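You operate a simulated robot arm through the tools that you are given. There is no shell and no other tool. Be economical: measure what you need, move in short steps, check, and stop when the job is done.

Carry out the task below with a simulated two-armed robot. There is one attempt and no reset: what you move stays moved.

TASK
On the west end of the south island, fold the checked cloth in half.
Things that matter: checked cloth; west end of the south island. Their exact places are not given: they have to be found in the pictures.

Only the result counts: the job must be done as asked and must still hold three seconds after the hand-in. Knocking over, shifting, dropping, spilling or breaking anything else fails it. Flat cloth is picked up by pressing the open fingertips on it (5 to 10 N) and closing them slowly along it; thin cloth reads only 2 to 8 mm in the jaws.

THE ROBOT
Two 7-joint arms with two-finger parallel grippers on one trunk, on a base that drives. Base frame: it is fixed to the floor where the robot stands at the start and does not move with it; the origin is under the middle of the robot, x ahead of it, y to its left, z up; the surface under the hand at the start is at about z = 0.8. Readings come in m, rad, newtons and seconds.
The left shoulder is at the start at [0.062, 0.198, 1.004], the right one opposite. With the tool pointing down near the work surface each hand reaches from about 0.32 to 0.72 m from the robot's upright axis, wherever it stands, measured 20 degrees to its own side. Places, roughly: west end of the south island [0.5, 0.3, 0.8]. Payload 1.57 kg a hand.
The tool frame of a hand sits at the grasp point between the pads (the TCP): z along the fingers, y along the line on which they close. The tips reach 0.03 m beyond it. The gripper opens to 0.11 m. The fingers are 0.024 m wide and 0.012 m thick; the gripper's body (0.048 by 0.112 m) begins 0.078 m behind the TCP.
Orientation is that of the tool frame in the base frame, as a unit quaternion [w, x, y, z]. With the fingers straight down and closing along the base's y, the tool's x points along the base's -x, its y along +y and its z along -z.

THE INTERFACE
- The arms move only by the tool apply_moves. It takes "left_deltas", "right_deltas" or both (then of equal length, played together; a hand with none holds still); each is a list of rows, each a list of 7 numbers: the shift along the tool's x, y, z in units of 400 mm (1.0 is 400 mm), then the turn, a rotation vector about the tool's x, y, z in units of 90 degrees (1.0 is 90 degrees), then the opening in per cent of the stroke, from 0 (shut) to 100 (fully open). In form: [[dx, dy, dz, wx, wy, wz, gripper], ...]. A call has 1 to 12 rows; each row is the pose to reach, as a shift and turn from the pose commanded when the call began, along the tool's axes at that moment. A call with a number of a shift or a turn outside -1 to 1 is refused whole. Rows are played at 5 a second. More than 0.05 m and 0.15 rad between two rows, or a gripper value outside its range, and nothing of the call is played. A pose out of reach is approached as far as the arm can. The call stops where the force on the tool passes 40 N (or 10 N more than at its start, if that is more) or the arm is blocked; 0.2 s more then pass. The fingers move at their own pace (about 0.072 m/s each) and stop on an object; they squeeze with about 30 N. The grip force told is the motor's: it shows also when the fingers shut on nothing. Time passes only in rows, and 0.2 s behind the last, so rows that repeat a pose let the fingers close. It gives the time, the measured TCP pose, the force on the tool (base axes), the opening and the grip force at its end, in the units of the frame above (readings bear some noise), with the torque about the TCP (base axes, N m) and any sound that the robot's microphone picked up.
- Cameras (640 x 400 px; columns grow to the right, rows downward): "scene" is now at [0.0739, 0.0232, 1.5659]; the picture's right is [0.37, -0.93, 0.00], its down [-0.85, -0.34, -0.40] and it looks along [0.37, 0.14, -0.92] (base axes); focal length 294 px, centre (320, 200). "left" rides on the left gripper at [0.07, -0.016, -0.141] in its tool frame; the picture's right is [0.23, 0.97, 0.00], its down [-0.85, 0.20, -0.48] and it looks along [-0.47, 0.11, 0.88] (tool axes); focal length 222 px, centre (320, 200). "right" rides on the right gripper at [0.07, 0.016, -0.141] in its tool frame; the picture's right is [-0.23, 0.97, 0.00], its down [-0.86, -0.20, -0.48] and it looks along [-0.47, -0.11, 0.88] (tool axes); focal length 222 px, centre (320, 200).
- grab_frame(camera): a new picture of that camera. No time passes.
- lift_body(by): slides the trunk up (or, below 0, down) by that many m; the arms and the scene camera ride with it, the base frame stays. It gives what a move gives, with no picture.
- steer(legs): drives the robot by 1 to 6 legs, each [ahead, left, turn to the left] in m, m and rad, along the robot's own axes; the way and the turn of a leg run together, so that a leg with both is an arc; at most 1.5 m and 3.142 rad a leg. The arms and the cameras ride along, it lands a little off, and it stops where it bumps. It gives what a move gives.
- pan_tilt(pan, tilt): turns the head with the scene camera to pan (to the left, within 1.501 rad either way) and tilt (down, from -0.506 to 1.204), counted from straight ahead of the robot. It gives what a move gives.
- pixel_to_xyz(camera, pixels): for up to 12 pixels [column, row] of the newest picture of that camera ("zoom" is the newest enlarged one), the place [x, y, z] in the base frame of the surface seen there, good to about 0.002 m, but the place of the scene camera against the robot may be out by one fixed shift of up to 0.018 m in any direction. No time passes.
- enlarge(camera, box): a new picture of the part [left, top, right, bottom] of that camera's present view, enlarged. No time passes.
- sign_off(): hands the job in; it is judged then, once.

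Go step by step. Measure first, check grasps and placings, and put right what went wrong. The budget is 80 turns and 78 pictures, counting those below and the enlarged ones. Unless the task says otherwise, let go and move clear before handing in, and close with one line.

The tools are called after "Request:" as a command line: name --argument value ..., lists and objects as JSON in quotes. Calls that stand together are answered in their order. apply_moves: Moves the arms, as the interface text tells. Its arguments: {"type":"object","properties":{"left_deltas":{"type":"array","items":{"type":"array","items":{"type":"number"}}},"right_deltas":{"type":"array","items":{"type":"array","items":{"type":"number"}}}},"required":[]} The other tools are called the same way: lift_body (by) slides the trunk up or down; steer (legs) drives the base; pan_tilt (pan, tilt) turns the head that bears the scene camera; grab_frame (camera) takes a picture; pixel_to_xyz (camera, pixels) gives the place of the surface under pixels of a picture; enlarge (camera, box) takes an enlarged picture of a part of a camera's view; sign_off () hands the job in.

At the start:

```text
clock: 0.0
left_ee_pos: [0.3941, 0.3706, 0.9402]
left_orientation: [-0.001, 0.0, 1.0, -0.001]
left_ft_force: [-0.2, 0.0, 0.6]
left_ft_torque: [0.0, 0.0, -0.01]
left_finger_gap: 0.11
left_finger_force: 0.0
right_ee_pos: [0.3815, -0.0028, 1.0386]
right_orientation: [0.001, 0.0, 1.0, -0.001]
right_ft_force: [-0.4, 0.3, 0.3]
right_ft_torque: [0.01, 0.03, 0.0]
right_finger_gap: 0.1101
right_finger_force: 0.1
trunk travel left (down, up): [-0.6, 0.39]
robot x, y, heading: [-0.0015, 0.0022, -0.002]
head pan, tilt: [0.375, 1.161]
```

scene: 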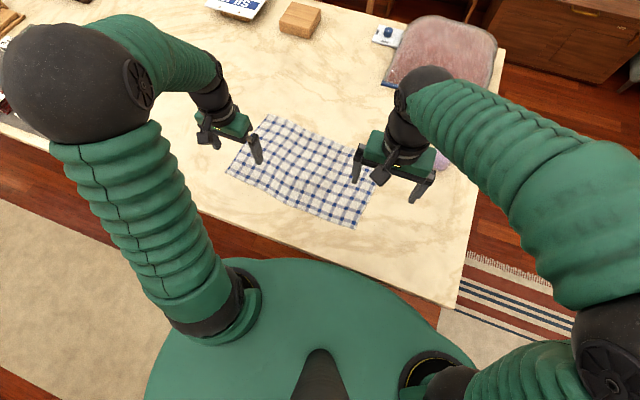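
right: 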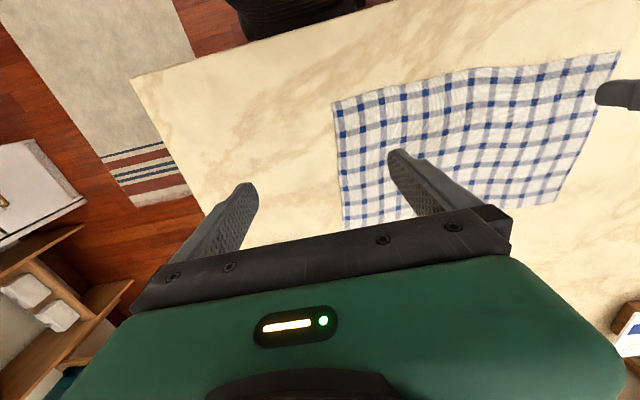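
left: 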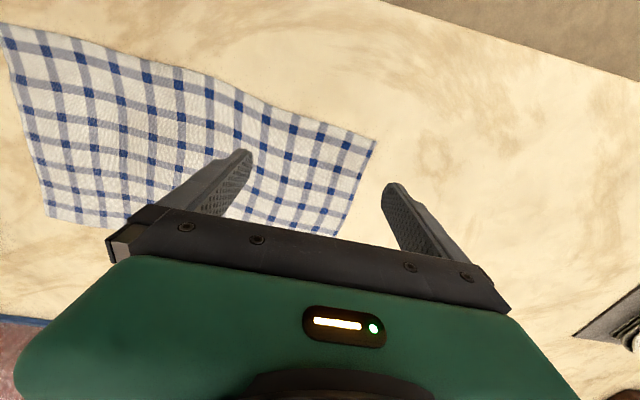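

The checked cloth lies under the hands: scene corners near (272,115), (226,170), (355,228), with the fourth near (375,178). I'll measure its corners in all three pictures.

Request:
pixel_to_xyz --camera "scene" --pixels '[[271, 117], [228, 170], [354, 226], [373, 182], [300, 170], [330, 250], [250, 190]]'

Request:
pixel_to_xyz --camera "right" --pixels '[[335, 104], [618, 54], [555, 202], [345, 218], [480, 130], [270, 120], [470, 72]]'

Request:
pixel_to_xyz --camera "left" --pixels '[[374, 142], [335, 234], [5, 28], [50, 216], [180, 80], [450, 120], [210, 75]]'

```text
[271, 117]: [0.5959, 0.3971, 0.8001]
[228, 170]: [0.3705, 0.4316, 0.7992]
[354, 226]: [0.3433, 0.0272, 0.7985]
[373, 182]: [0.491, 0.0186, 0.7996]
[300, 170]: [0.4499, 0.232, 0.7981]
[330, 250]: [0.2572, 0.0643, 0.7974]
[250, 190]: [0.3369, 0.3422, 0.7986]
```

```text
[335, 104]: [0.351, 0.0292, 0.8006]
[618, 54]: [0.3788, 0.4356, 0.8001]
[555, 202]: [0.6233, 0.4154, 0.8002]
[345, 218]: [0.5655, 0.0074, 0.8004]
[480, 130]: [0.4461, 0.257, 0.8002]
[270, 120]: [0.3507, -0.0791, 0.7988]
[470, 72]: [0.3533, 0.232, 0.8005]
```

```text
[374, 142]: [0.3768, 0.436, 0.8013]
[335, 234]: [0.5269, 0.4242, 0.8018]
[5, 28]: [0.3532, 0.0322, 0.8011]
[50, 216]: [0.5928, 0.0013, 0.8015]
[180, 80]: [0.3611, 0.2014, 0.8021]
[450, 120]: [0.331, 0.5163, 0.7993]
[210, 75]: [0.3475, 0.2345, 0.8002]
```

The cloth is about 0.41 m long (y 0.03 to 0.43) and 0.245 m wide (x 0.35 to 0.60), so I will lift its near corners and carry them to the far edge. First I drive 0.22 m left to put it in the middle of both hands' reach.

Request:
steer --legs '[[0, 0.22, 0]]'

Request:
grab_frame --camera "scene"

Request:
grab_frame --camera "right"

Request:
grab_frame --camera "left"

```text
clock: 1.7
left_ee_pos: [0.3928, 0.5827, 0.9437]
left_orientation: [0.0, 0.0, 1.0, 0.003]
left_ft_force: [0.6, -0.6, -0.1]
left_ft_torque: [0.0, -0.02, 0.03]
left_finger_gap: 0.1099
left_finger_force: 0.0
right_ee_pos: [0.3805, 0.2083, 1.0394]
right_orientation: [0.001, -0.001, 1.0, 0.003]
right_ft_force: [-0.1, 0.4, -0.7]
right_ft_torque: [0.05, 0.03, 0.01]
right_finger_gap: 0.1098
right_finger_force: 0.1
trunk travel left (down, up): [-0.6, 0.39]
robot x, y, heading: [0.0012, 0.2189, -0.003]
head pan, tilt: [0.375, 1.161]
```

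```text
74 pictures are left
```

scene: 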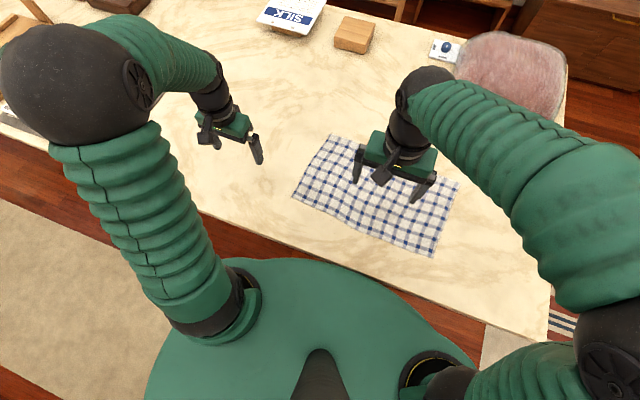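

```text
73 pictures are left
```

right: 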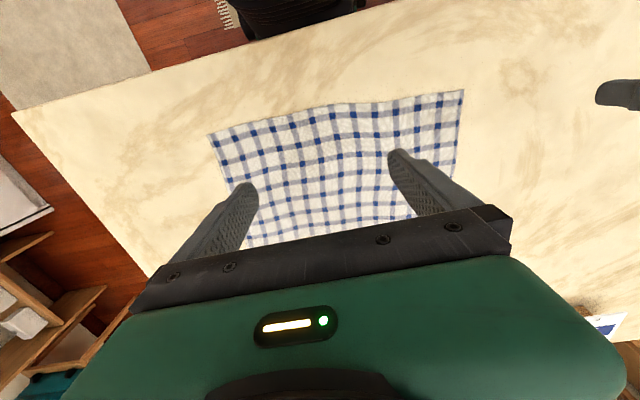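

```text
72 pictures are left
```

left: 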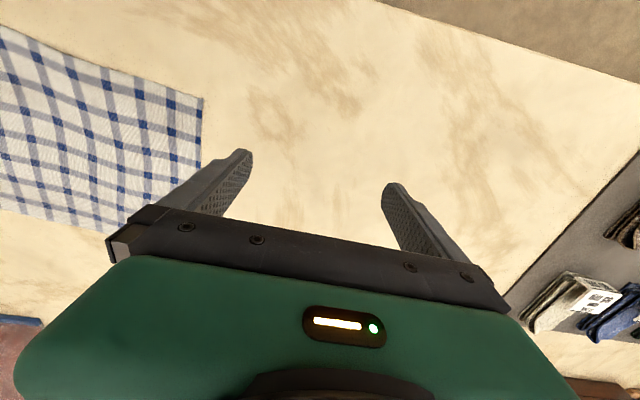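

I re-measure the near corners from the wrist views: right (211,136) and (461,92), left (200,98).

Request:
pixel_to_xyz --camera "right" --pixels '[[211, 136], [461, 92], [335, 106], [245, 243], [458, 175], [275, 121], [400, 102]]'

Request:
pixel_to_xyz --camera "left" --pixels '[[200, 99], [198, 160], [110, 228], [10, 210], [5, 32], [100, 70]]'

Request:
pixel_to_xyz --camera "scene" --pixels '[[295, 193], [333, 136], [457, 182], [433, 254]]'

```text
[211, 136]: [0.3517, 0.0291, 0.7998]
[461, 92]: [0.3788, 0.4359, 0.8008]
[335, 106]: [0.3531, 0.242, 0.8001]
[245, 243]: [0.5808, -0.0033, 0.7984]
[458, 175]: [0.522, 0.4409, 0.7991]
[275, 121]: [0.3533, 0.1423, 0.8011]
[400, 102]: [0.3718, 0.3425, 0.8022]
```

```text
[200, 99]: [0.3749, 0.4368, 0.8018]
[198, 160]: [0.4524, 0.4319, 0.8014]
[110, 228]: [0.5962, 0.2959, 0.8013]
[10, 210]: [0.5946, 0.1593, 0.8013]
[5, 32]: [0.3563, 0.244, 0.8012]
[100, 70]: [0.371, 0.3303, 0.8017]
```

```text
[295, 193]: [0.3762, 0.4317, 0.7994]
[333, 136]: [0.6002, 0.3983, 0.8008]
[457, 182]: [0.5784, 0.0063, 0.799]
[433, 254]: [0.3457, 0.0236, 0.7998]
```

Near corners are A (0.352, 0.029) and B (0.378, 0.436), with far corners about (0.59, 0.00) and (0.61, 0.405). I'll bring both hands, partly open, to just above the grip points inside A and B.

Request:
apply_moves --left_deltas '[[0.001, -0.057, 0.02, 0, 0, 0, 36], [0.003, -0.114, 0.04, 0, 0, 0, 36], [0.004, -0.172, 0.06, 0, 0, 0, 36], [0.005, -0.229, 0.08, 0, 0, 0, 36], [0.006, -0.286, 0.1, 0, 0, 0, 36], [0.008, -0.343, 0.13, 0, 0, 0, 36], [0.009, -0.4, 0.16, 0, 0, 0, 36], [0.01, -0.4575, 0.185, 0, 0, 0, 36], [0.01, -0.4575, 0.185, 0, 0, 0, 36]]' --right_deltas '[[0.004, -0.045, 0.053, 0, 0, 0, 36], [0.009, -0.09, 0.106, 0, 0, 0, 36], [0.013, -0.134, 0.159, 0, 0, 0, 36], [0.018, -0.179, 0.212, 0, 0, 0, 36], [0.022, -0.224, 0.266, 0, 0, 0, 36], [0.027, -0.269, 0.319, 0, 0, 0, 36], [0.031, -0.313, 0.372, 0, 0, 0, 36], [0.036, -0.358, 0.425, 0, 0, 0, 36], [0.036, -0.358, 0.425, 0, 0, 0, 36]]'

Request:
grab_frame --camera "right"

Request:
grab_frame --camera "left"

```text
clock: 3.7
left_ee_pos: [0.3888, 0.4037, 0.8685]
left_orientation: [0.001, -0.001, 1.0, 0.0]
left_ft_force: [-0.1, -0.6, -0.3]
left_ft_torque: [-0.02, -0.02, 0.01]
left_finger_gap: 0.0397
left_finger_force: 0.1
right_ee_pos: [0.3646, 0.0703, 0.8711]
right_orientation: [0.001, 0.0, 1.0, 0.001]
right_ft_force: [0.3, -0.5, -0.3]
right_ft_torque: [-0.07, 0.0, -0.01]
right_finger_gap: 0.0395
right_finger_force: 0.0
trunk travel left (down, up): [-0.6, 0.39]
robot x, y, heading: [-0.0009, 0.218, 0.002]
head pan, tilt: [0.375, 1.161]
```

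```text
71 pictures are left
```

right: 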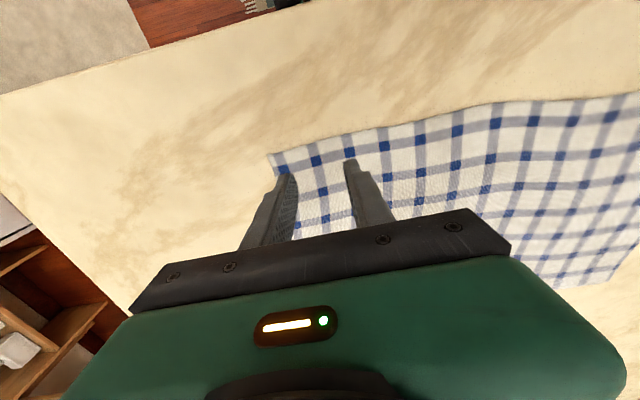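

```text
70 pictures are left
```

left: 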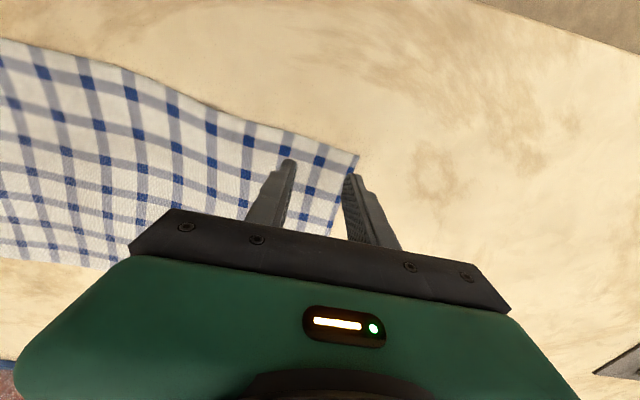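

Both grippers straddle their corners with the outer fingers close to the cloth's sides; I'll shift the left one 6 mm inward and lower both to light contact.

Request:
apply_moves --left_deltas '[[0, -0.015, 0.03, 0, 0, 0, 36], [0, -0.015, 0.06, 0, 0, 0, 36], [0, -0.015, 0.08, 0, 0, 0, 36], [0, -0.015, 0.09, 0, 0, 0, 36], [0, -0.015, 0.095, 0, 0, 0, 36]]' --right_deltas '[[0, 0, 0.03, 0, 0, 0, 36], [0, 0, 0.06, 0, 0, 0, 36], [0, 0, 0.085, 0, 0, 0, 36], [0, 0, 0.095, 0, 0, 0, 36], [0, 0, 0.1, 0, 0, 0, 36]]'

```text
clock: 4.9
left_ee_pos: [0.3896, 0.3976, 0.8308]
left_orientation: [0.003, 0.001, 1.0, 0.002]
left_ft_force: [2.1, 3.0, 24.9]
left_ft_torque: [-0.13, 0.11, 0.01]
left_finger_gap: 0.0396
left_finger_force: 0.0
right_ee_pos: [0.3646, 0.0698, 0.8306]
right_orientation: [0.003, 0.0, 1.0, 0.001]
right_ft_force: [1.4, 0.0, 13.0]
right_ft_torque: [-0.11, 0.03, 0.02]
right_finger_gap: 0.0395
right_finger_force: 0.0
trunk travel left (down, up): [-0.6, 0.39]
robot x, y, heading: [-0.0003, 0.2204, 0.001]
head pan, tilt: [0.375, 1.161]
```

Contact: left 25 N, right 13 N, both more than the 5 to 10 N wanted. I'll ease them up slightly.

Request:
apply_moves --left_deltas '[[0, 0, -0.004, 0, 0, 0, 36], [0, 0, -0.004, 0, 0, 0, 36]]' --right_deltas '[[0, 0, -0.001, 0, 0, 0, 36], [0, 0, -0.001, 0, 0, 0, 36]]'

```text
clock: 5.5
left_ee_pos: [0.3878, 0.3977, 0.8316]
left_orientation: [0.002, 0.0, 1.0, 0.001]
left_ft_force: [4.0, 0.2, 15.9]
left_ft_torque: [-0.07, -0.02, 0.0]
left_finger_gap: 0.0395
left_finger_force: 0.0
right_ee_pos: [0.3653, 0.0701, 0.8313]
right_orientation: [0.002, -0.001, 1.0, 0.0]
right_ft_force: [3.4, -1.8, 21.6]
right_ft_torque: [-0.24, -0.03, 0.05]
right_finger_gap: 0.0395
right_finger_force: 0.0
trunk travel left (down, up): [-0.6, 0.39]
robot x, y, heading: [0.0015, 0.2209, 0.001]
head pan, tilt: [0.375, 1.161]
```

Left now reads 16 N and right 22 N, so a little more easing is needed.

Request:
apply_moves --left_deltas '[[0, 0, -0.0035, 0, 0, 0, 36], [0, 0, -0.0035, 0, 0, 0, 36], [0, 0, -0.0035, 0, 0, 0, 36]]' --right_deltas '[[0, 0, -0.0055, 0, 0, 0, 36], [0, 0, -0.0055, 0, 0, 0, 36], [0, 0, -0.0055, 0, 0, 0, 36]]'

```text
clock: 6.3
left_ee_pos: [0.3884, 0.3988, 0.8325]
left_orientation: [0.0, 0.0, 1.0, 0.001]
left_ft_force: [0.5, -0.8, 4.5]
left_ft_torque: [-0.03, 0.0, -0.03]
left_finger_gap: 0.0396
left_finger_force: 0.0
right_ee_pos: [0.3651, 0.0704, 0.8312]
right_orientation: [0.0, 0.0, 1.0, 0.0]
right_ft_force: [0.5, -0.3, 3.1]
right_ft_torque: [0.02, 0.03, 0.01]
right_finger_gap: 0.0396
right_finger_force: 0.2
trunk travel left (down, up): [-0.6, 0.39]
robot x, y, heading: [0.0019, 0.2167, -0.0]
head pan, tilt: [0.375, 1.161]
```

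Forces are 4.5 and 3.1 N; I'll press about 0.7 mm more and close slowly along the cloth.

Request:
apply_moves --left_deltas '[[0, 0, 0.0015, 0, 0, 0, 36], [0, 0, 0.0015, 0, 0, 0, 32], [0, 0, 0.0015, 0, 0, 0, 28], [0, 0, 0.0015, 0, 0, 0, 24], [0, 0, 0.0015, 0, 0, 0, 20], [0, 0, 0.0015, 0, 0, 0, 16], [0, 0, 0.0015, 0, 0, 0, 12], [0, 0, 0.0015, 0, 0, 0, 8], [0, 0, 0.0015, 0, 0, 0, 4], [0, 0, 0.0015, 0, 0, 0, 0], [0, 0, 0.0015, 0, 0, 0, 0]]' --right_deltas '[[0, 0, 0.002, 0, 0, 0, 36], [0, 0, 0.002, 0, 0, 0, 32], [0, 0, 0.002, 0, 0, 0, 28], [0, 0, 0.002, 0, 0, 0, 24], [0, 0, 0.002, 0, 0, 0, 20], [0, 0, 0.002, 0, 0, 0, 16], [0, 0, 0.002, 0, 0, 0, 12], [0, 0, 0.002, 0, 0, 0, 8], [0, 0, 0.002, 0, 0, 0, 4], [0, 0, 0.002, 0, 0, 0, 0], [0, 0, 0.002, 0, 0, 0, 0]]'

Request:
grab_frame --camera "right"

Request:
grab_frame --camera "left"

```text
clock: 8.7
left_ee_pos: [0.3892, 0.3971, 0.8315]
left_orientation: [0.001, 0.0, 1.0, 0.001]
left_ft_force: [0.3, 0.7, 0.4]
left_ft_torque: [-0.02, 0.0, 0.0]
left_finger_gap: 0.0002
left_finger_force: 21.3
right_ee_pos: [0.3668, 0.0707, 0.8305]
right_orientation: [0.001, -0.001, 1.0, 0.0]
right_ft_force: [0.8, -1.1, 6.5]
right_ft_torque: [-0.02, 0.01, 0.02]
right_finger_gap: 0.0027
right_finger_force: 24.0
trunk travel left (down, up): [-0.6, 0.39]
robot x, y, heading: [0.0006, 0.2187, 0.001]
head pan, tilt: [0.375, 1.161]
```

```text
69 pictures are left
```

right: 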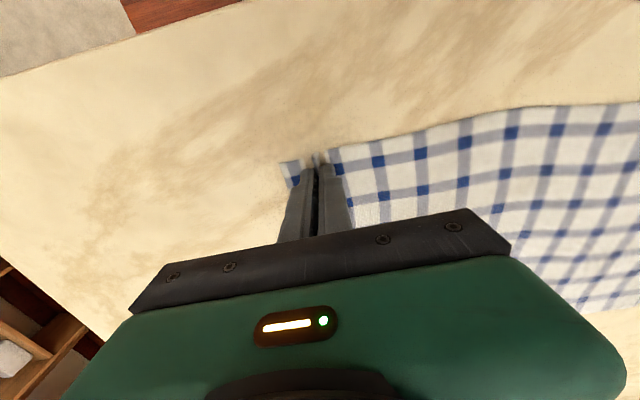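

```text
68 pictures are left
```

left: 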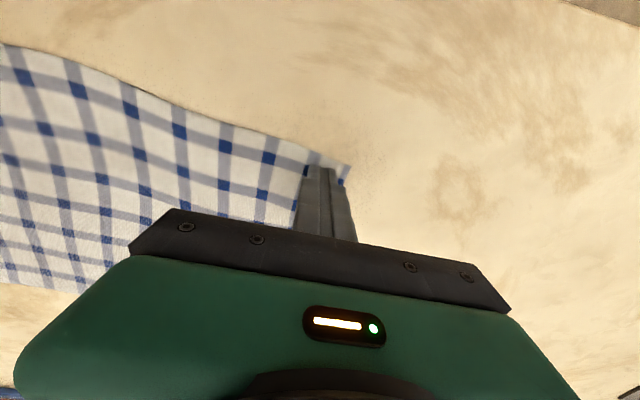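

The right hand holds cloth (gap 2.7 mm, cloth bunched), but the left shut on nothing (0.2 mm, force too low). I'll lift the left a little, reopen, and press again more firmly.

Request:
apply_moves --left_deltas '[[0, 0, -0.02, 0, 0, 0, 0], [0, 0, -0.04, 0, 0, 0, 20], [0, -0.008, -0.04, 0, 0, 0, 36], [0, -0.008, -0.04, 0, 0, 0, 36], [0, -0.008, -0.02, 0, 0, 0, 36], [0, -0.008, -0.005, 0, 0, 0, 36], [0, -0.008, 0.001, 0, 0, 0, 36], [0, -0.008, 0.001, 0, 0, 0, 36], [0, -0.008, 0.001, 0, 0, 0, 36]]'

Request:
grab_frame --camera "left"

```text
clock: 10.7
left_ee_pos: [0.3884, 0.3934, 0.8317]
left_orientation: [0.001, 0.0, 1.0, 0.001]
left_ft_force: [-0.6, 0.9, 2.8]
left_ft_torque: [0.03, 0.01, 0.02]
left_finger_gap: 0.0396
left_finger_force: 0.2
right_ee_pos: [0.3664, 0.0708, 0.8312]
right_orientation: [0.001, 0.0, 1.0, 0.001]
right_ft_force: [0.7, -0.2, 6.0]
right_ft_torque: [-0.01, 0.03, -0.01]
right_finger_gap: 0.0027
right_finger_force: 23.7
trunk travel left (down, up): [-0.6, 0.39]
robot x, y, heading: [-0.0016, 0.2214, 0.001]
head pan, tilt: [0.375, 1.161]
```

```text
67 pictures are left
```

left: 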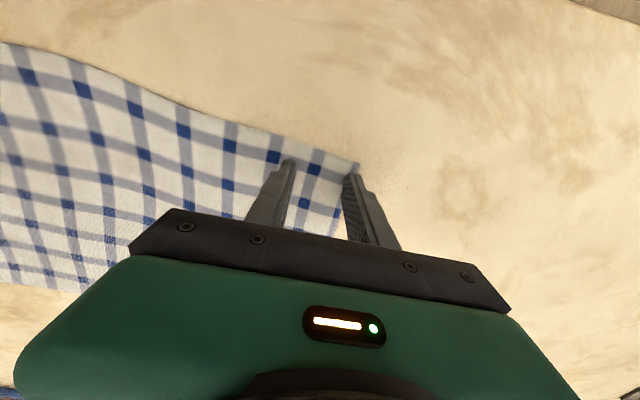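

The left outer finger sits right on the cloth's side edge (346,175) and probably slips off. I'll move 12 mm inward and press down a bit further.

Request:
apply_moves --left_deltas '[[0, 0, -0.02, 0, 0, 0, 36], [-0.005, -0.03, -0.02, 0, 0, 0, 36], [-0.005, -0.03, -0.005, 0, 0, 0, 36], [-0.005, -0.03, 0.002, 0, 0, 0, 36], [-0.005, -0.03, 0.003, 0, 0, 0, 36], [-0.005, -0.03, 0.003, 0, 0, 0, 36], [-0.005, -0.03, 0.003, 0, 0, 0, 36]]'

Request:
grab_frame --camera "left"

```text
clock: 12.3
left_ee_pos: [0.391, 0.3828, 0.8302]
left_orientation: [0.002, -0.001, 1.0, 0.001]
left_ft_force: [-2.1, 0.4, 17.2]
left_ft_torque: [-0.03, 0.15, -0.05]
left_finger_gap: 0.0394
left_finger_force: 0.1
right_ee_pos: [0.3651, 0.0695, 0.8321]
right_orientation: [0.0, 0.0, 1.0, 0.001]
right_ft_force: [-1.1, 1.3, 1.0]
right_ft_torque: [0.01, 0.0, 0.02]
right_finger_gap: 0.0025
right_finger_force: 24.1
trunk travel left (down, up): [-0.6, 0.39]
robot x, y, heading: [0.0005, 0.2217, -0.003]
head pan, tilt: [0.375, 1.161]
```

```text
66 pictures are left
```

left: 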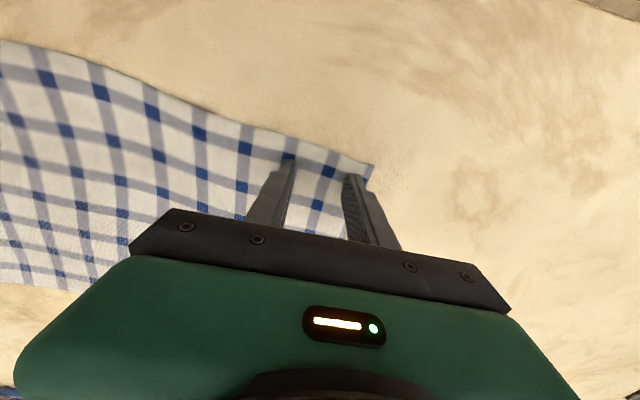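

Both left fingers are now clearly on the cloth with 17 N. I'll ease up about 1 mm and close slowly.

Request:
apply_moves --left_deltas '[[0, 0, -0.0022, 0, 0, 0, 36], [0, 0, -0.0022, 0, 0, 0, 32], [0, 0, -0.002, 0, 0, 0, 28], [0, 0, -0.002, 0, 0, 0, 24], [0, 0, -0.002, 0, 0, 0, 20], [0, 0, -0.0015, 0, 0, 0, 16], [0, 0, -0.0015, 0, 0, 0, 12], [0, 0, -0.001, 0, 0, 0, 8], [0, 0, -0.001, 0, 0, 0, 4], [0, 0, -0.001, 0, 0, 0, 0], [0, 0, -0.001, 0, 0, 0, 0]]'

Request:
grab_frame --camera "left"

```text
clock: 14.7
left_ee_pos: [0.3904, 0.3826, 0.8321]
left_orientation: [0.001, 0.0, 1.0, 0.001]
left_ft_force: [1.8, 4.2, 35.2]
left_ft_torque: [0.13, 0.23, -0.04]
left_finger_gap: 0.0001
left_finger_force: 21.5
right_ee_pos: [0.364, 0.0709, 0.8328]
right_orientation: [0.001, 0.001, 1.0, 0.0]
right_ft_force: [0.2, 0.1, 0.6]
right_ft_torque: [0.04, -0.02, -0.01]
right_finger_gap: 0.0027
right_finger_force: 23.5
trunk travel left (down, up): [-0.6, 0.39]
robot x, y, heading: [-0.0011, 0.2198, 0.001]
head pan, tilt: [0.375, 1.161]
```

```text
65 pictures are left
```

left: 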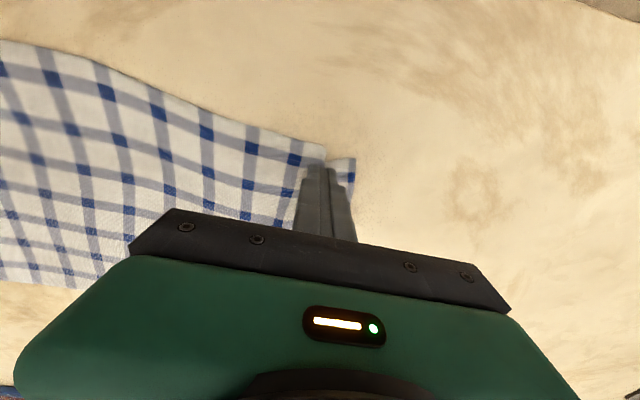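

The left gap is 0.1 mm with 35 N: the fingers rode over the bunched cloth rather than pinching it. I'll reopen and press again, then close in stages watching the force.

Request:
apply_moves --left_deltas '[[0, 0, -0.02, 0, 0, 0, 0], [0, 0, -0.05, 0, 0, 0, 20], [0, 0, -0.05, 0, 0, 0, 36], [0, 0, -0.05, 0, 0, 0, 36], [0, 0, -0.02, 0, 0, 0, 36], [0, 0, -0.005, 0, 0, 0, 36], [0, 0, -0.0015, 0, 0, 0, 36], [0, 0, -0.001, 0, 0, 0, 36], [0, 0, -0.001, 0, 0, 0, 36], [0, 0, -0.001, 0, 0, 0, 36]]'

Request:
grab_frame --camera "left"

```text
clock: 16.9
left_ee_pos: [0.3895, 0.3828, 0.8327]
left_orientation: [0.0, -0.001, 1.0, 0.001]
left_ft_force: [-1.6, 0.1, 6.6]
left_ft_torque: [0.08, 0.02, 0.01]
left_finger_gap: 0.0396
left_finger_force: 0.0
right_ee_pos: [0.364, 0.0705, 0.8312]
right_orientation: [0.001, 0.0, 1.0, 0.001]
right_ft_force: [0.0, -0.7, 3.4]
right_ft_torque: [0.01, -0.02, 0.02]
right_finger_gap: 0.0023
right_finger_force: 24.1
trunk travel left (down, up): [-0.6, 0.39]
robot x, y, heading: [0.0, 0.2208, 0.002]
head pan, tilt: [0.375, 1.161]
```

```text
64 pictures are left
```

left: 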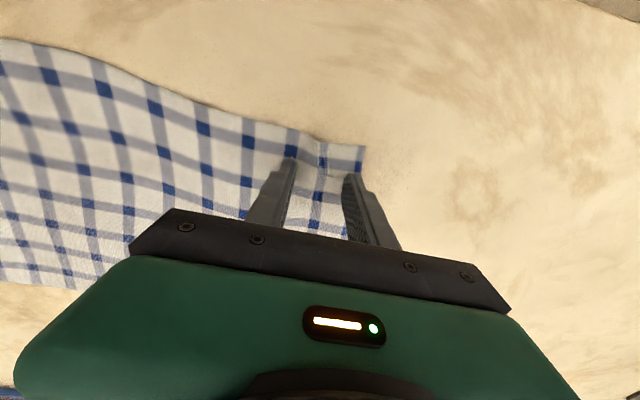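

A small ridge stands between the left fingers (322,155) and the force is 6.6 N. I'll close slowly halfway and read.

Request:
apply_moves --left_deltas '[[0, 0, 0.0003, 0, 0, 0, 33], [0, 0, 0.0003, 0, 0, 0, 30], [0, 0, 0.0003, 0, 0, 0, 27], [0, 0, 0.0003, 0, 0, 0, 24], [0, 0, 0.0003, 0, 0, 0, 21], [0, 0, 0.0003, 0, 0, 0, 18]]'

Request:
grab_frame --camera "left"

```text
clock: 18.3
left_ee_pos: [0.3909, 0.3819, 0.8309]
left_orientation: [0.001, 0.0, 1.0, 0.001]
left_ft_force: [0.5, -3.9, 9.7]
left_ft_torque: [-0.12, 0.01, 0.04]
left_finger_gap: 0.0204
left_finger_force: 0.3
right_ee_pos: [0.3653, 0.0713, 0.8316]
right_orientation: [0.001, -0.001, 1.0, 0.001]
right_ft_force: [0.1, 2.4, 3.2]
right_ft_torque: [0.1, 0.01, 0.07]
right_finger_gap: 0.0026
right_finger_force: 23.3
trunk travel left (down, up): [-0.6, 0.39]
robot x, y, heading: [-0.0014, 0.2186, 0.004]
head pan, tilt: [0.375, 1.161]
```

```text
63 pictures are left
```

left: 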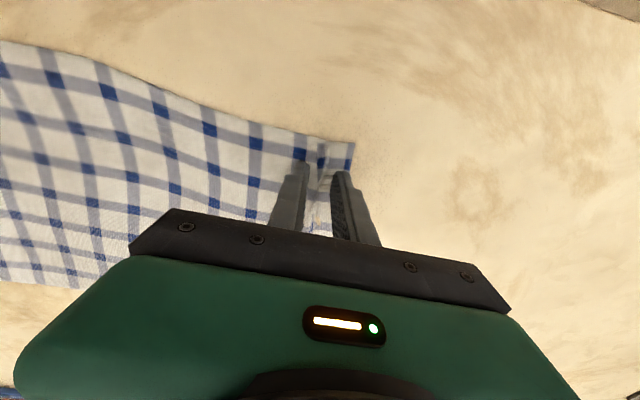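

The cloth is gathering between the left fingers with the force at 9.7 N. I'll close the rest.

Request:
apply_moves --left_deltas '[[0, 0, 0, 0, 0, 0, 15], [0, 0, 0, 0, 0, 0, 12], [0, 0, 0, 0, 0, 0, 9], [0, 0, 0, 0, 0, 0, 6], [0, 0, 0, 0, 0, 0, 3], [0, 0, 0, 0, 0, 0, 0], [0, 0, 0, 0, 0, 0, 0]]'

Request:
grab_frame --camera "left"

```text
clock: 19.9
left_ee_pos: [0.3881, 0.383, 0.8329]
left_orientation: [0.002, 0.0, 1.0, 0.001]
left_ft_force: [-3.5, -2.6, 24.4]
left_ft_torque: [-0.19, 0.23, 0.0]
left_finger_gap: 0.0065
left_finger_force: 26.0
right_ee_pos: [0.364, 0.0712, 0.8318]
right_orientation: [0.002, 0.001, 1.0, 0.001]
right_ft_force: [1.0, 4.7, 0.3]
right_ft_torque: [0.2, 0.0, 0.04]
right_finger_gap: 0.0025
right_finger_force: 23.2
trunk travel left (down, up): [-0.6, 0.39]
robot x, y, heading: [0.0008, 0.2189, -0.002]
head pan, tilt: [0.375, 1.161]
```

```text
62 pictures are left
```

left: 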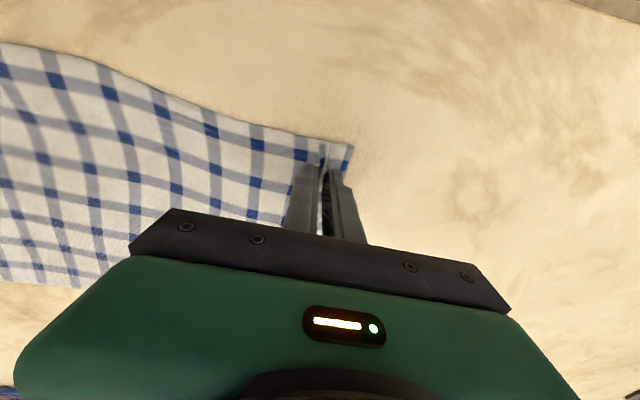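

The left hand now holds cloth (6.5 mm, 26 N). I'll lift both hands together by 40 mm and check.

Request:
apply_moves --left_deltas '[[0, 0, -0.025, 0, 0, 0, 0], [-0.01, 0, -0.05, 0, 0, 0, 0], [-0.02, 0, -0.075, 0, 0, 0, 0], [-0.03, 0, -0.1, 0, 0, 0, 0], [-0.03, 0, -0.1, 0, 0, 0, 0]]' --right_deltas '[[0, 0, -0.025, 0, 0, 0, 0], [-0.01, 0, -0.05, 0, 0, 0, 0], [-0.02, 0, -0.075, 0, 0, 0, 0], [-0.03, 0, -0.1, 0, 0, 0, 0], [-0.03, 0, -0.1, 0, 0, 0, 0]]'

Request:
grab_frame --camera "scene"

Request:
grab_frame --camera "left"

Request:
grab_frame --camera "right"

```text
clock: 21.1
left_ee_pos: [0.4027, 0.3819, 0.8716]
left_orientation: [0.001, 0.0, 1.0, 0.001]
left_ft_force: [0.5, -3.0, -0.1]
left_ft_torque: [-0.12, 0.04, 0.05]
left_finger_gap: 0.0021
left_finger_force: 23.4
right_ee_pos: [0.3781, 0.0707, 0.8715]
right_orientation: [0.001, 0.0, 1.0, 0.001]
right_ft_force: [0.1, 3.3, 0.1]
right_ft_torque: [0.07, 0.0, 0.02]
right_finger_gap: 0.0024
right_finger_force: 23.8
trunk travel left (down, up): [-0.6, 0.39]
robot x, y, heading: [0.0016, 0.2184, 0.002]
head pan, tilt: [0.375, 1.161]
```

```text
61 pictures are left
```

scene: 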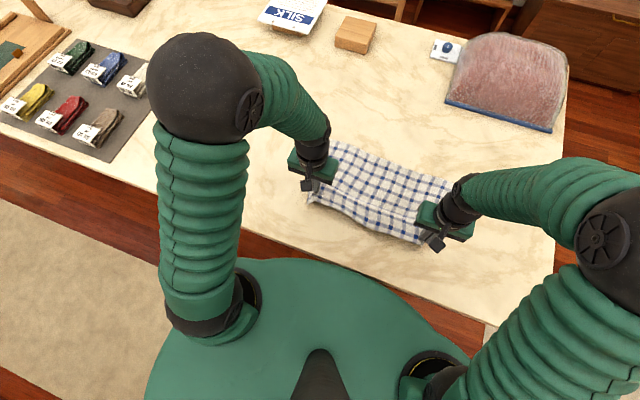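

```text
60 pictures are left
```

left: 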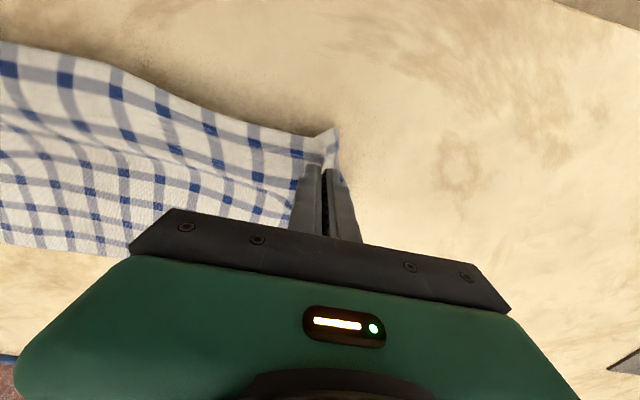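

```text
59 pictures are left
```

right: 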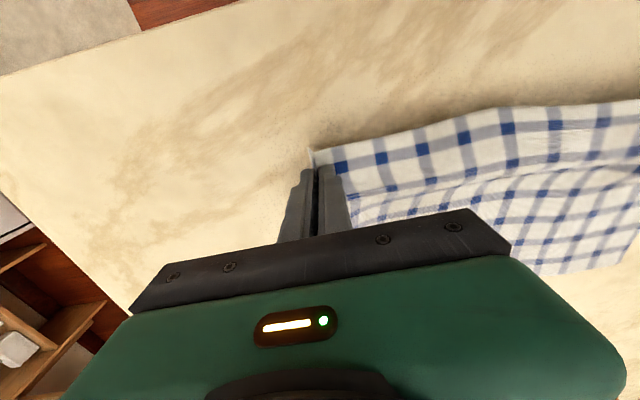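

Both hands hold the lifted near edge (gaps 2.1 and 2.4 mm). Before carrying it over I'll re-measure the far corners in the scene picture, near (335,141) and (453,181).

Request:
enlarge --camera "scene" --box '[270, 110, 510, 260]'

```text
2.67 times, centred on (390, 185) of scene
```

zoom: 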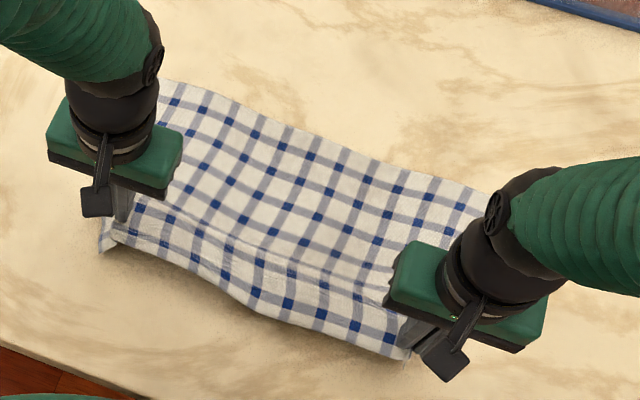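

Request:
pixel_to_xyz --camera "zoom" --pixels '[[164, 82], [232, 101], [300, 132], [375, 162], [440, 180], [488, 192], [105, 245], [400, 355], [340, 295]]'

```text
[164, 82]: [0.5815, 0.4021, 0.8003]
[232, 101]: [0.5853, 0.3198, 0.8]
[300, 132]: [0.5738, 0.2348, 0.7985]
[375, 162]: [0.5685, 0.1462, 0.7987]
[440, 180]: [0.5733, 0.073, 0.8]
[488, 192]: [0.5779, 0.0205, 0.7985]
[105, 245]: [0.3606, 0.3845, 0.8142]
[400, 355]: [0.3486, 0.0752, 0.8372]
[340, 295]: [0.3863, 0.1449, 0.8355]
```

The far edge lies near x 0.58 to 0.60, so the grips should land at about x 0.575 (right) and 0.595 (left). I'll carry both hands over together in an arc.

Request:
apply_moves --left_deltas '[[-0.048, -0.0035, -0.0375, 0, 0, 0, 0], [-0.0965, -0.007, -0.07, 0, 0, 0, 0], [-0.154, -0.011, -0.09, 0, 0, 0, 0], [-0.212, -0.015, -0.1, 0, 0, 0, 0], [-0.27, -0.02, -0.1, 0, 0, 0, 0], [-0.328, -0.024, -0.085, 0, 0, 0, 0], [-0.381, -0.028, -0.055, 0, 0, 0, 0], [-0.425, -0.031, -0.01, 0, 0, 0, 0], [-0.458, -0.033, 0.035, 0, 0, 0, 0], [-0.4825, -0.035, 0.06, 0, 0, 0, 0], [-0.4825, -0.035, 0.07, 0, 0, 0, 0]]' --right_deltas '[[-0.0495, -0.0035, -0.0375, 0, 0, 0, 0], [-0.099, -0.007, -0.07, 0, 0, 0, 0], [-0.158, -0.011, -0.09, 0, 0, 0, 0], [-0.218, -0.015, -0.1, 0, 0, 0, 0], [-0.277, -0.02, -0.1, 0, 0, 0, 0], [-0.337, -0.024, -0.085, 0, 0, 0, 0], [-0.391, -0.028, -0.055, 0, 0, 0, 0], [-0.436, -0.031, -0.01, 0, 0, 0, 0], [-0.47, -0.033, 0.035, 0, 0, 0, 0], [-0.495, -0.035, 0.06, 0, 0, 0, 0], [-0.495, -0.035, 0.07, 0, 0, 0, 0]]'

Request:
enlarge --camera "scene" --box '[270, 110, 510, 260]'

Request:
grab_frame --camera "left"

Request:
grab_frame --camera "right"

```text
clock: 23.5
left_ee_pos: [0.5952, 0.3687, 0.8452]
left_orientation: [0.0, 0.0, 1.0, 0.001]
left_ft_force: [-0.5, -3.0, 0.2]
left_ft_torque: [-0.08, -0.01, 0.03]
left_finger_gap: 0.0023
left_finger_force: 23.5
right_ee_pos: [0.5768, 0.0562, 0.8441]
right_orientation: [0.001, -0.001, 1.0, 0.001]
right_ft_force: [0.5, 2.5, 1.4]
right_ft_torque: [0.09, 0.0, 0.03]
right_finger_gap: 0.0025
right_finger_force: 24.0
trunk travel left (down, up): [-0.6, 0.39]
robot x, y, heading: [0.0006, 0.2167, -0.005]
head pan, tilt: [0.375, 1.161]
```

```text
2.67 times, centred on (390, 185) of scene
```

zoom: 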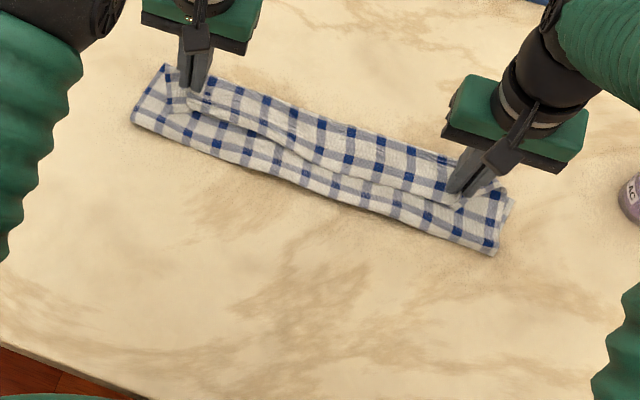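

```text
56 pictures are left
```

left: 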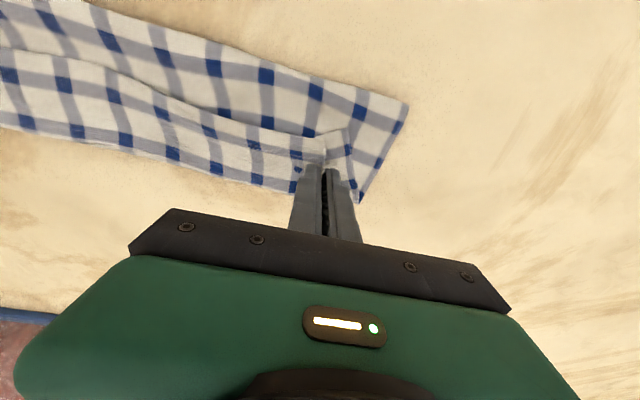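

```text
55 pictures are left
```

right: 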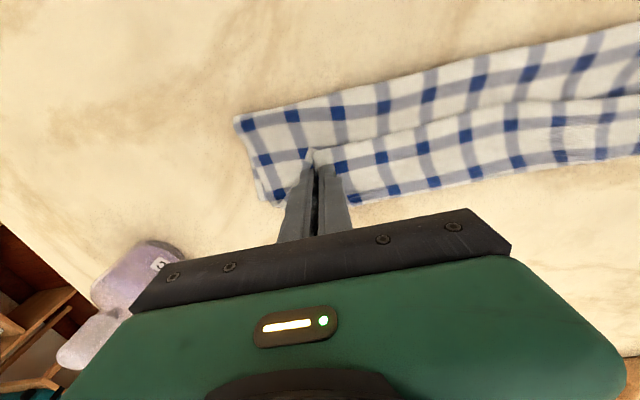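

The flap lies on the far half, roughly aligned. I'll lower both tips to light contact and open slowly, so that opening spreads the gathered corners back out.

Request:
apply_moves --left_deltas '[[0, 0, 0.01, 0, 0, 0, 0], [0, 0, 0.02, 0, 0, 0, 0], [0, 0, 0.025, 0, 0, 0, 0], [0, 0, 0.025, 0, 0, 0, 6], [0, 0, 0.025, 0, 0, 0, 12], [0, 0, 0.025, 0, 0, 0, 18], [0, 0, 0.025, 0, 0, 0, 24], [0, 0, 0.025, 0, 0, 0, 30], [0, 0, 0.025, 0, 0, 0, 36]]' --right_deltas '[[0, 0, 0.01, 0, 0, 0, 0], [0, 0, 0.02, 0, 0, 0, 0], [0, 0, 0.025, 0, 0, 0, 0], [0, 0, 0.025, 0, 0, 0, 6], [0, 0, 0.025, 0, 0, 0, 12], [0, 0, 0.025, 0, 0, 0, 18], [0, 0, 0.025, 0, 0, 0, 24], [0, 0, 0.025, 0, 0, 0, 30], [0, 0, 0.025, 0, 0, 0, 36]]'

Request:
grab_frame --camera "left"

Request:
grab_frame --camera "right"

```text
clock: 25.5
left_ee_pos: [0.5955, 0.369, 0.8349]
left_orientation: [0.0, 0.0, 1.0, 0.001]
left_ft_force: [-0.9, -0.1, 7.3]
left_ft_torque: [-0.04, 0.06, -0.02]
left_finger_gap: 0.0357
left_finger_force: 0.1
right_ee_pos: [0.5752, 0.0559, 0.8344]
right_orientation: [0.001, 0.001, 1.0, 0.001]
right_ft_force: [-0.1, 0.3, 1.1]
right_ft_torque: [-0.01, -0.02, 0.0]
right_finger_gap: 0.0388
right_finger_force: 0.1
trunk travel left (down, up): [-0.6, 0.39]
robot x, y, heading: [0.0017, 0.2174, 0.001]
head pan, tilt: [0.375, 1.161]
```

```text
54 pictures are left
```

left: 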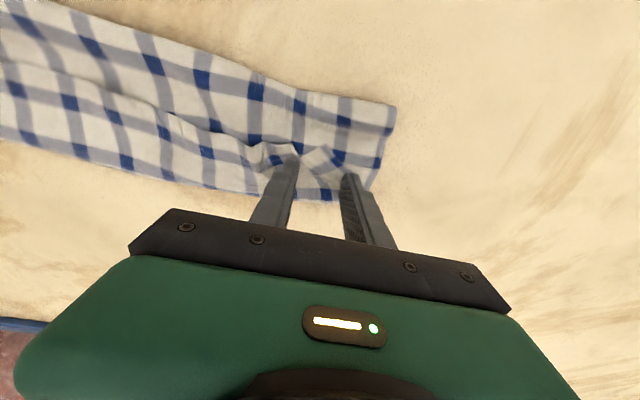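

```text
53 pictures are left
```

right: 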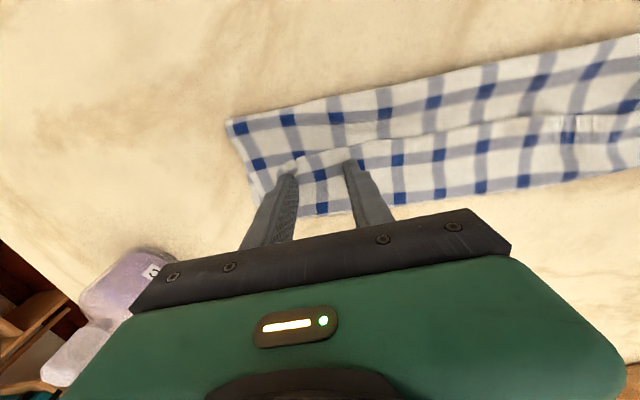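

The cloth has spread and is free. I'll lift both hands straight up and look.

Request:
apply_moves --left_deltas '[[0, 0, -0.03, 0, 0, 0, 36], [0, 0, -0.1, 0, 0, 0, 36], [0, 0, -0.2, 0, 0, 0, 36], [0.05, 0.05, -0.3, 0, 0, 0, 36], [0.1, 0.1, -0.38, 0, 0, 0, 36], [0.15, 0.15, -0.45, 0, 0, 0, 36]]' --right_deltas '[[0, 0, -0.03, 0, 0, 0, 36], [0, 0, -0.1, 0, 0, 0, 36], [0, 0, -0.2, 0, 0, 0, 36], [0.05, -0.05, -0.3, 0, 0, 0, 36], [0.1, -0.1, -0.38, 0, 0, 0, 36], [0.15, -0.15, -0.45, 0, 0, 0, 36]]'

Request:
enlarge --camera "scene" --box '[270, 110, 510, 260]'

Request:
grab_frame --camera "left"

Request:
grab_frame --camera "right"

```text
clock: 26.9
left_ee_pos: [0.5319, 0.429, 1.0129]
left_orientation: [0.002, 0.0, 1.0, 0.0]
left_ft_force: [0.1, 0.3, -0.3]
left_ft_torque: [-0.04, -0.02, 0.02]
left_finger_gap: 0.0397
left_finger_force: 0.0
right_ee_pos: [0.5126, -0.0013, 1.0143]
right_orientation: [0.001, 0.0, 1.0, 0.001]
right_ft_force: [-1.0, -0.9, 0.1]
right_ft_torque: [0.02, -0.02, -0.01]
right_finger_gap: 0.0396
right_finger_force: 0.0
trunk travel left (down, up): [-0.6, 0.39]
robot x, y, heading: [0.0034, 0.2184, -0.001]
head pan, tilt: [0.375, 1.161]
```

```text
2.67 times, centred on (390, 185) of scene
```

zoom: 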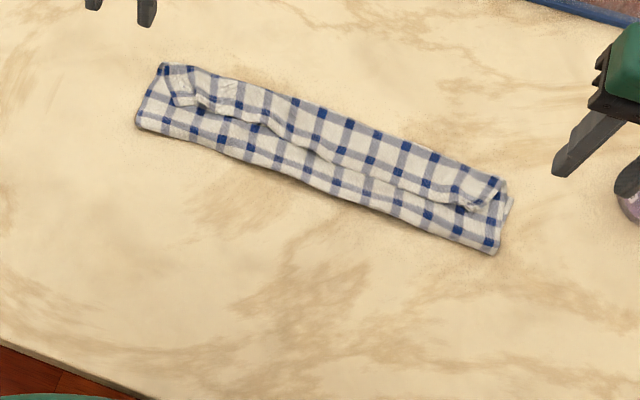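

```text
51 pictures are left
```

left: 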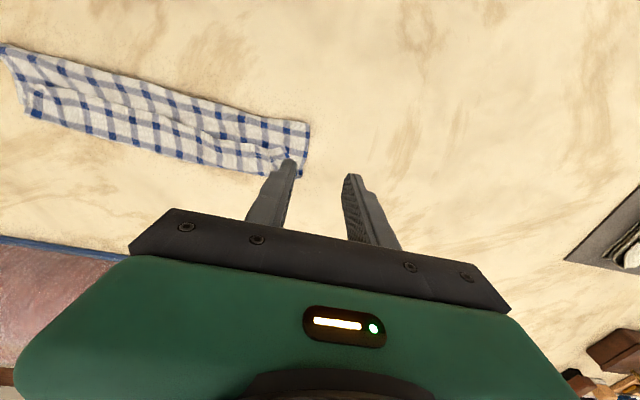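

```text
50 pictures are left
```

right: 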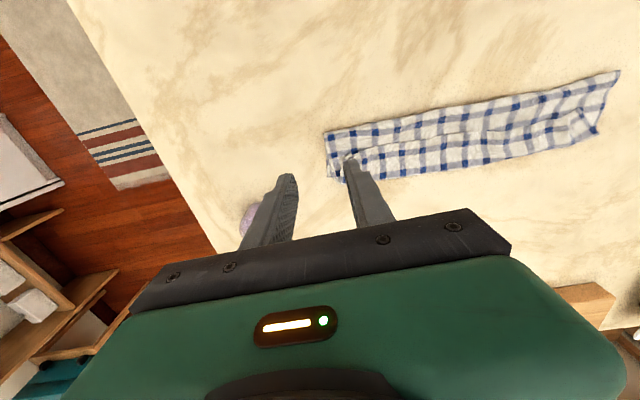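

The cloth is folded, but a line runs lengthwise through the flap; I'll look closer at both ends to see whether it is a ridge or the flap's hem.

Request:
enlarge --camera "scene" --box '[312, 125, 392, 175]'

Request:
enlarge --camera "scene" --box '[392, 160, 472, 210]'

```text
8.00 times, centred on (352, 150) of scene
```

zoom: 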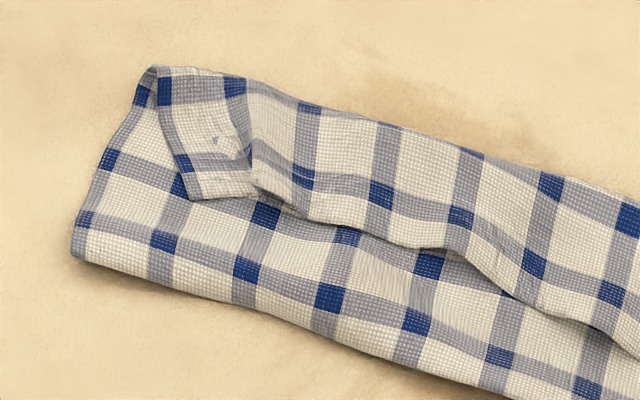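

```text
8.00 times, centred on (432, 185) of scene
```

zoom: 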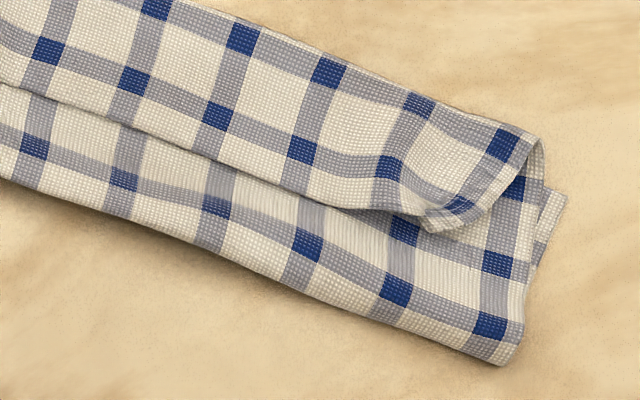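

The hem is curled back: the flap's edge lies on top at zoom (390,208) rather than at the far edge. I'll measure the fold line, far line and hem.

Request:
pixel_to_xyz --camera "zoom" --pixels '[[500, 362], [565, 195], [540, 140], [430, 228], [300, 190], [360, 75], [250, 265], [100, 110], [20, 180], [170, 2], [360, 90], [330, 310]]'

Request:
enlarge --camera "scene" --box '[312, 125, 392, 175]'

Request:
pixel_to_xyz --camera "zoom" --pixels '[[76, 255], [152, 68], [190, 195], [320, 215], [300, 330], [380, 125], [560, 320], [620, 190], [250, 185], [400, 245], [440, 385]]'

```text
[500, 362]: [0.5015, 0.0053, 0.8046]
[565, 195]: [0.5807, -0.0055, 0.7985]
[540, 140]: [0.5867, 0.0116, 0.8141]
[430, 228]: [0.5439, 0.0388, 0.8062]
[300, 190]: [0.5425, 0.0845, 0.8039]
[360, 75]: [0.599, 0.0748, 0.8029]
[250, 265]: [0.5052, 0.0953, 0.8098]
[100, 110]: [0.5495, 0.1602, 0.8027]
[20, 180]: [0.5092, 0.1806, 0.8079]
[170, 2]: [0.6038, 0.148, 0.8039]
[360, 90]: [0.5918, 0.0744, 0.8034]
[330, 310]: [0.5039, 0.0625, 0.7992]
```

```text
8.00 times, centred on (352, 150) of scene
```

zoom: 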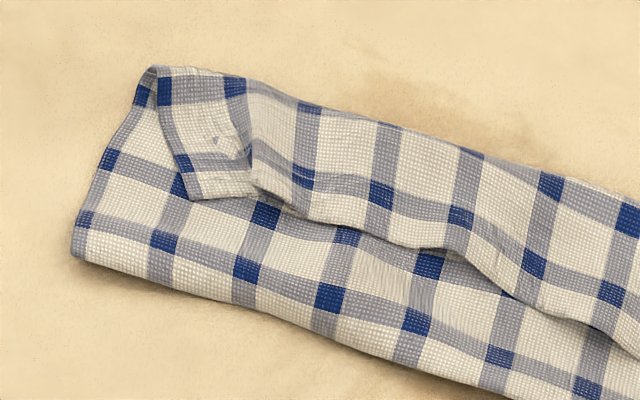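

```text
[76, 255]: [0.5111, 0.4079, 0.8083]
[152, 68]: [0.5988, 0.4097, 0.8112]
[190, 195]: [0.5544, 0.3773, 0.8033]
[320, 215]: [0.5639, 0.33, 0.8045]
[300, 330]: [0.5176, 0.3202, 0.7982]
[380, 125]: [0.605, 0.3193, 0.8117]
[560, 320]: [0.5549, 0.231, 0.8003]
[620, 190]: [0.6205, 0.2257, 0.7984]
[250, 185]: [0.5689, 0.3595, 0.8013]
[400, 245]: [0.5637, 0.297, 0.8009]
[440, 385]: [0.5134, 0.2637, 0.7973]
```

The vertical grip left the hem facing the robot, so it rolled back on itself: the fold is at x 0.505, the roll at 0.60 and the hem at 0.555. I'll grab the hem again, lay the cloth flat, and refold with a rotating wrist; the first step is to go above the hem.

Request:
apply_moves --left_deltas '[[-0.018, -0.039, 0.064, 0, 0, 0, 36], [-0.037, -0.078, 0.127, 0, 0, 0, 36], [-0.055, -0.118, 0.191, 0, 0, 0, 36], [-0.073, -0.157, 0.255, 0, 0, 0, 36], [-0.092, -0.196, 0.319, 0, 0, 0, 36], [-0.11, -0.235, 0.3825, 0, 0, 0, 36], [-0.11, -0.235, 0.3825, 0, 0, 0, 36]]' --right_deltas '[[-0.018, 0.032, 0.064, 0, 0, 0, 36], [-0.035, 0.063, 0.128, 0, 0, 0, 36], [-0.053, 0.095, 0.192, 0, 0, 0, 36], [-0.071, 0.127, 0.257, 0, 0, 0, 36], [-0.088, 0.158, 0.321, 0, 0, 0, 36], [-0.106, 0.19, 0.385, 0, 0, 0, 36], [-0.106, 0.19, 0.385, 0, 0, 0, 36]]'

Request:
grab_frame --camera "left"

Request:
grab_frame --camera "right"

```text
clock: 28.5
left_ee_pos: [0.5798, 0.3351, 0.8603]
left_orientation: [0.001, 0.0, 1.0, 0.001]
left_ft_force: [0.4, 0.2, -0.1]
left_ft_torque: [0.02, -0.04, 0.02]
left_finger_gap: 0.0399
left_finger_force: 0.0
right_ee_pos: [0.5565, 0.0714, 0.8602]
right_orientation: [0.001, 0.0, 1.0, 0.001]
right_ft_force: [-0.3, 1.7, 0.8]
right_ft_torque: [0.0, -0.01, -0.02]
right_finger_gap: 0.0396
right_finger_force: 0.1
trunk travel left (down, up): [-0.6, 0.39]
robot x, y, heading: [-0.0003, 0.2173, 0.004]
head pan, tilt: [0.375, 1.161]
```

```text
46 pictures are left
```

left: 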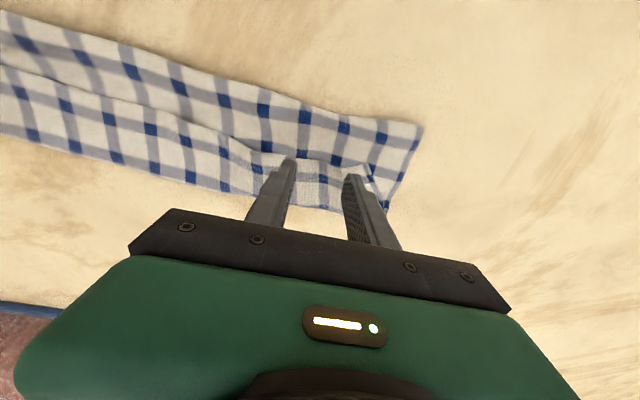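

```text
45 pictures are left
```

right: 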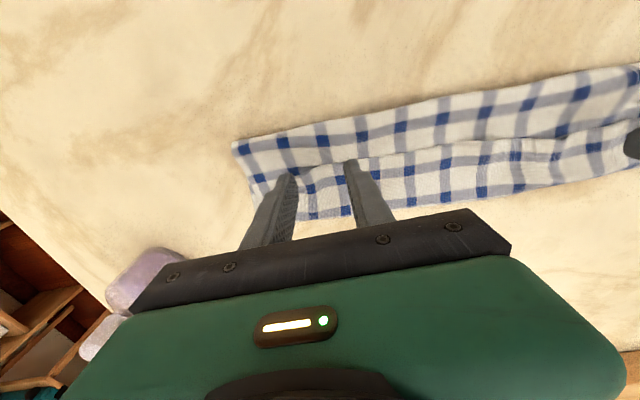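

Both hands are above the hem strip. I'll lower to contact.

Request:
apply_moves --left_deltas '[[0, 0, 0.03, 0, 0, 0, 36], [0, 0, 0.055, 0, 0, 0, 36], [0, 0, 0.063, 0, 0, 0, 36], [0, 0, 0.066, 0, 0, 0, 36], [0, 0, 0.066, 0, 0, 0, 36]]' --right_deltas '[[0, 0, 0.03, 0, 0, 0, 36], [0, 0, 0.055, 0, 0, 0, 36], [0, 0, 0.063, 0, 0, 0, 36], [0, 0, 0.066, 0, 0, 0, 36], [0, 0, 0.066, 0, 0, 0, 36]]'

```text
clock: 29.7
left_ee_pos: [0.5795, 0.3343, 0.835]
left_orientation: [0.001, 0.0, 1.0, 0.001]
left_ft_force: [-0.1, 0.0, 1.2]
left_ft_torque: [0.0, -0.02, -0.01]
left_finger_gap: 0.0393
left_finger_force: 0.0
right_ee_pos: [0.5584, 0.0722, 0.8332]
right_orientation: [0.002, 0.0, 1.0, 0.001]
right_ft_force: [-0.7, -0.9, 8.0]
right_ft_torque: [-0.18, 0.02, 0.03]
right_finger_gap: 0.0401
right_finger_force: 0.3
trunk travel left (down, up): [-0.6, 0.39]
robot x, y, heading: [-0.0021, 0.2207, -0.0]
head pan, tilt: [0.375, 1.161]
```

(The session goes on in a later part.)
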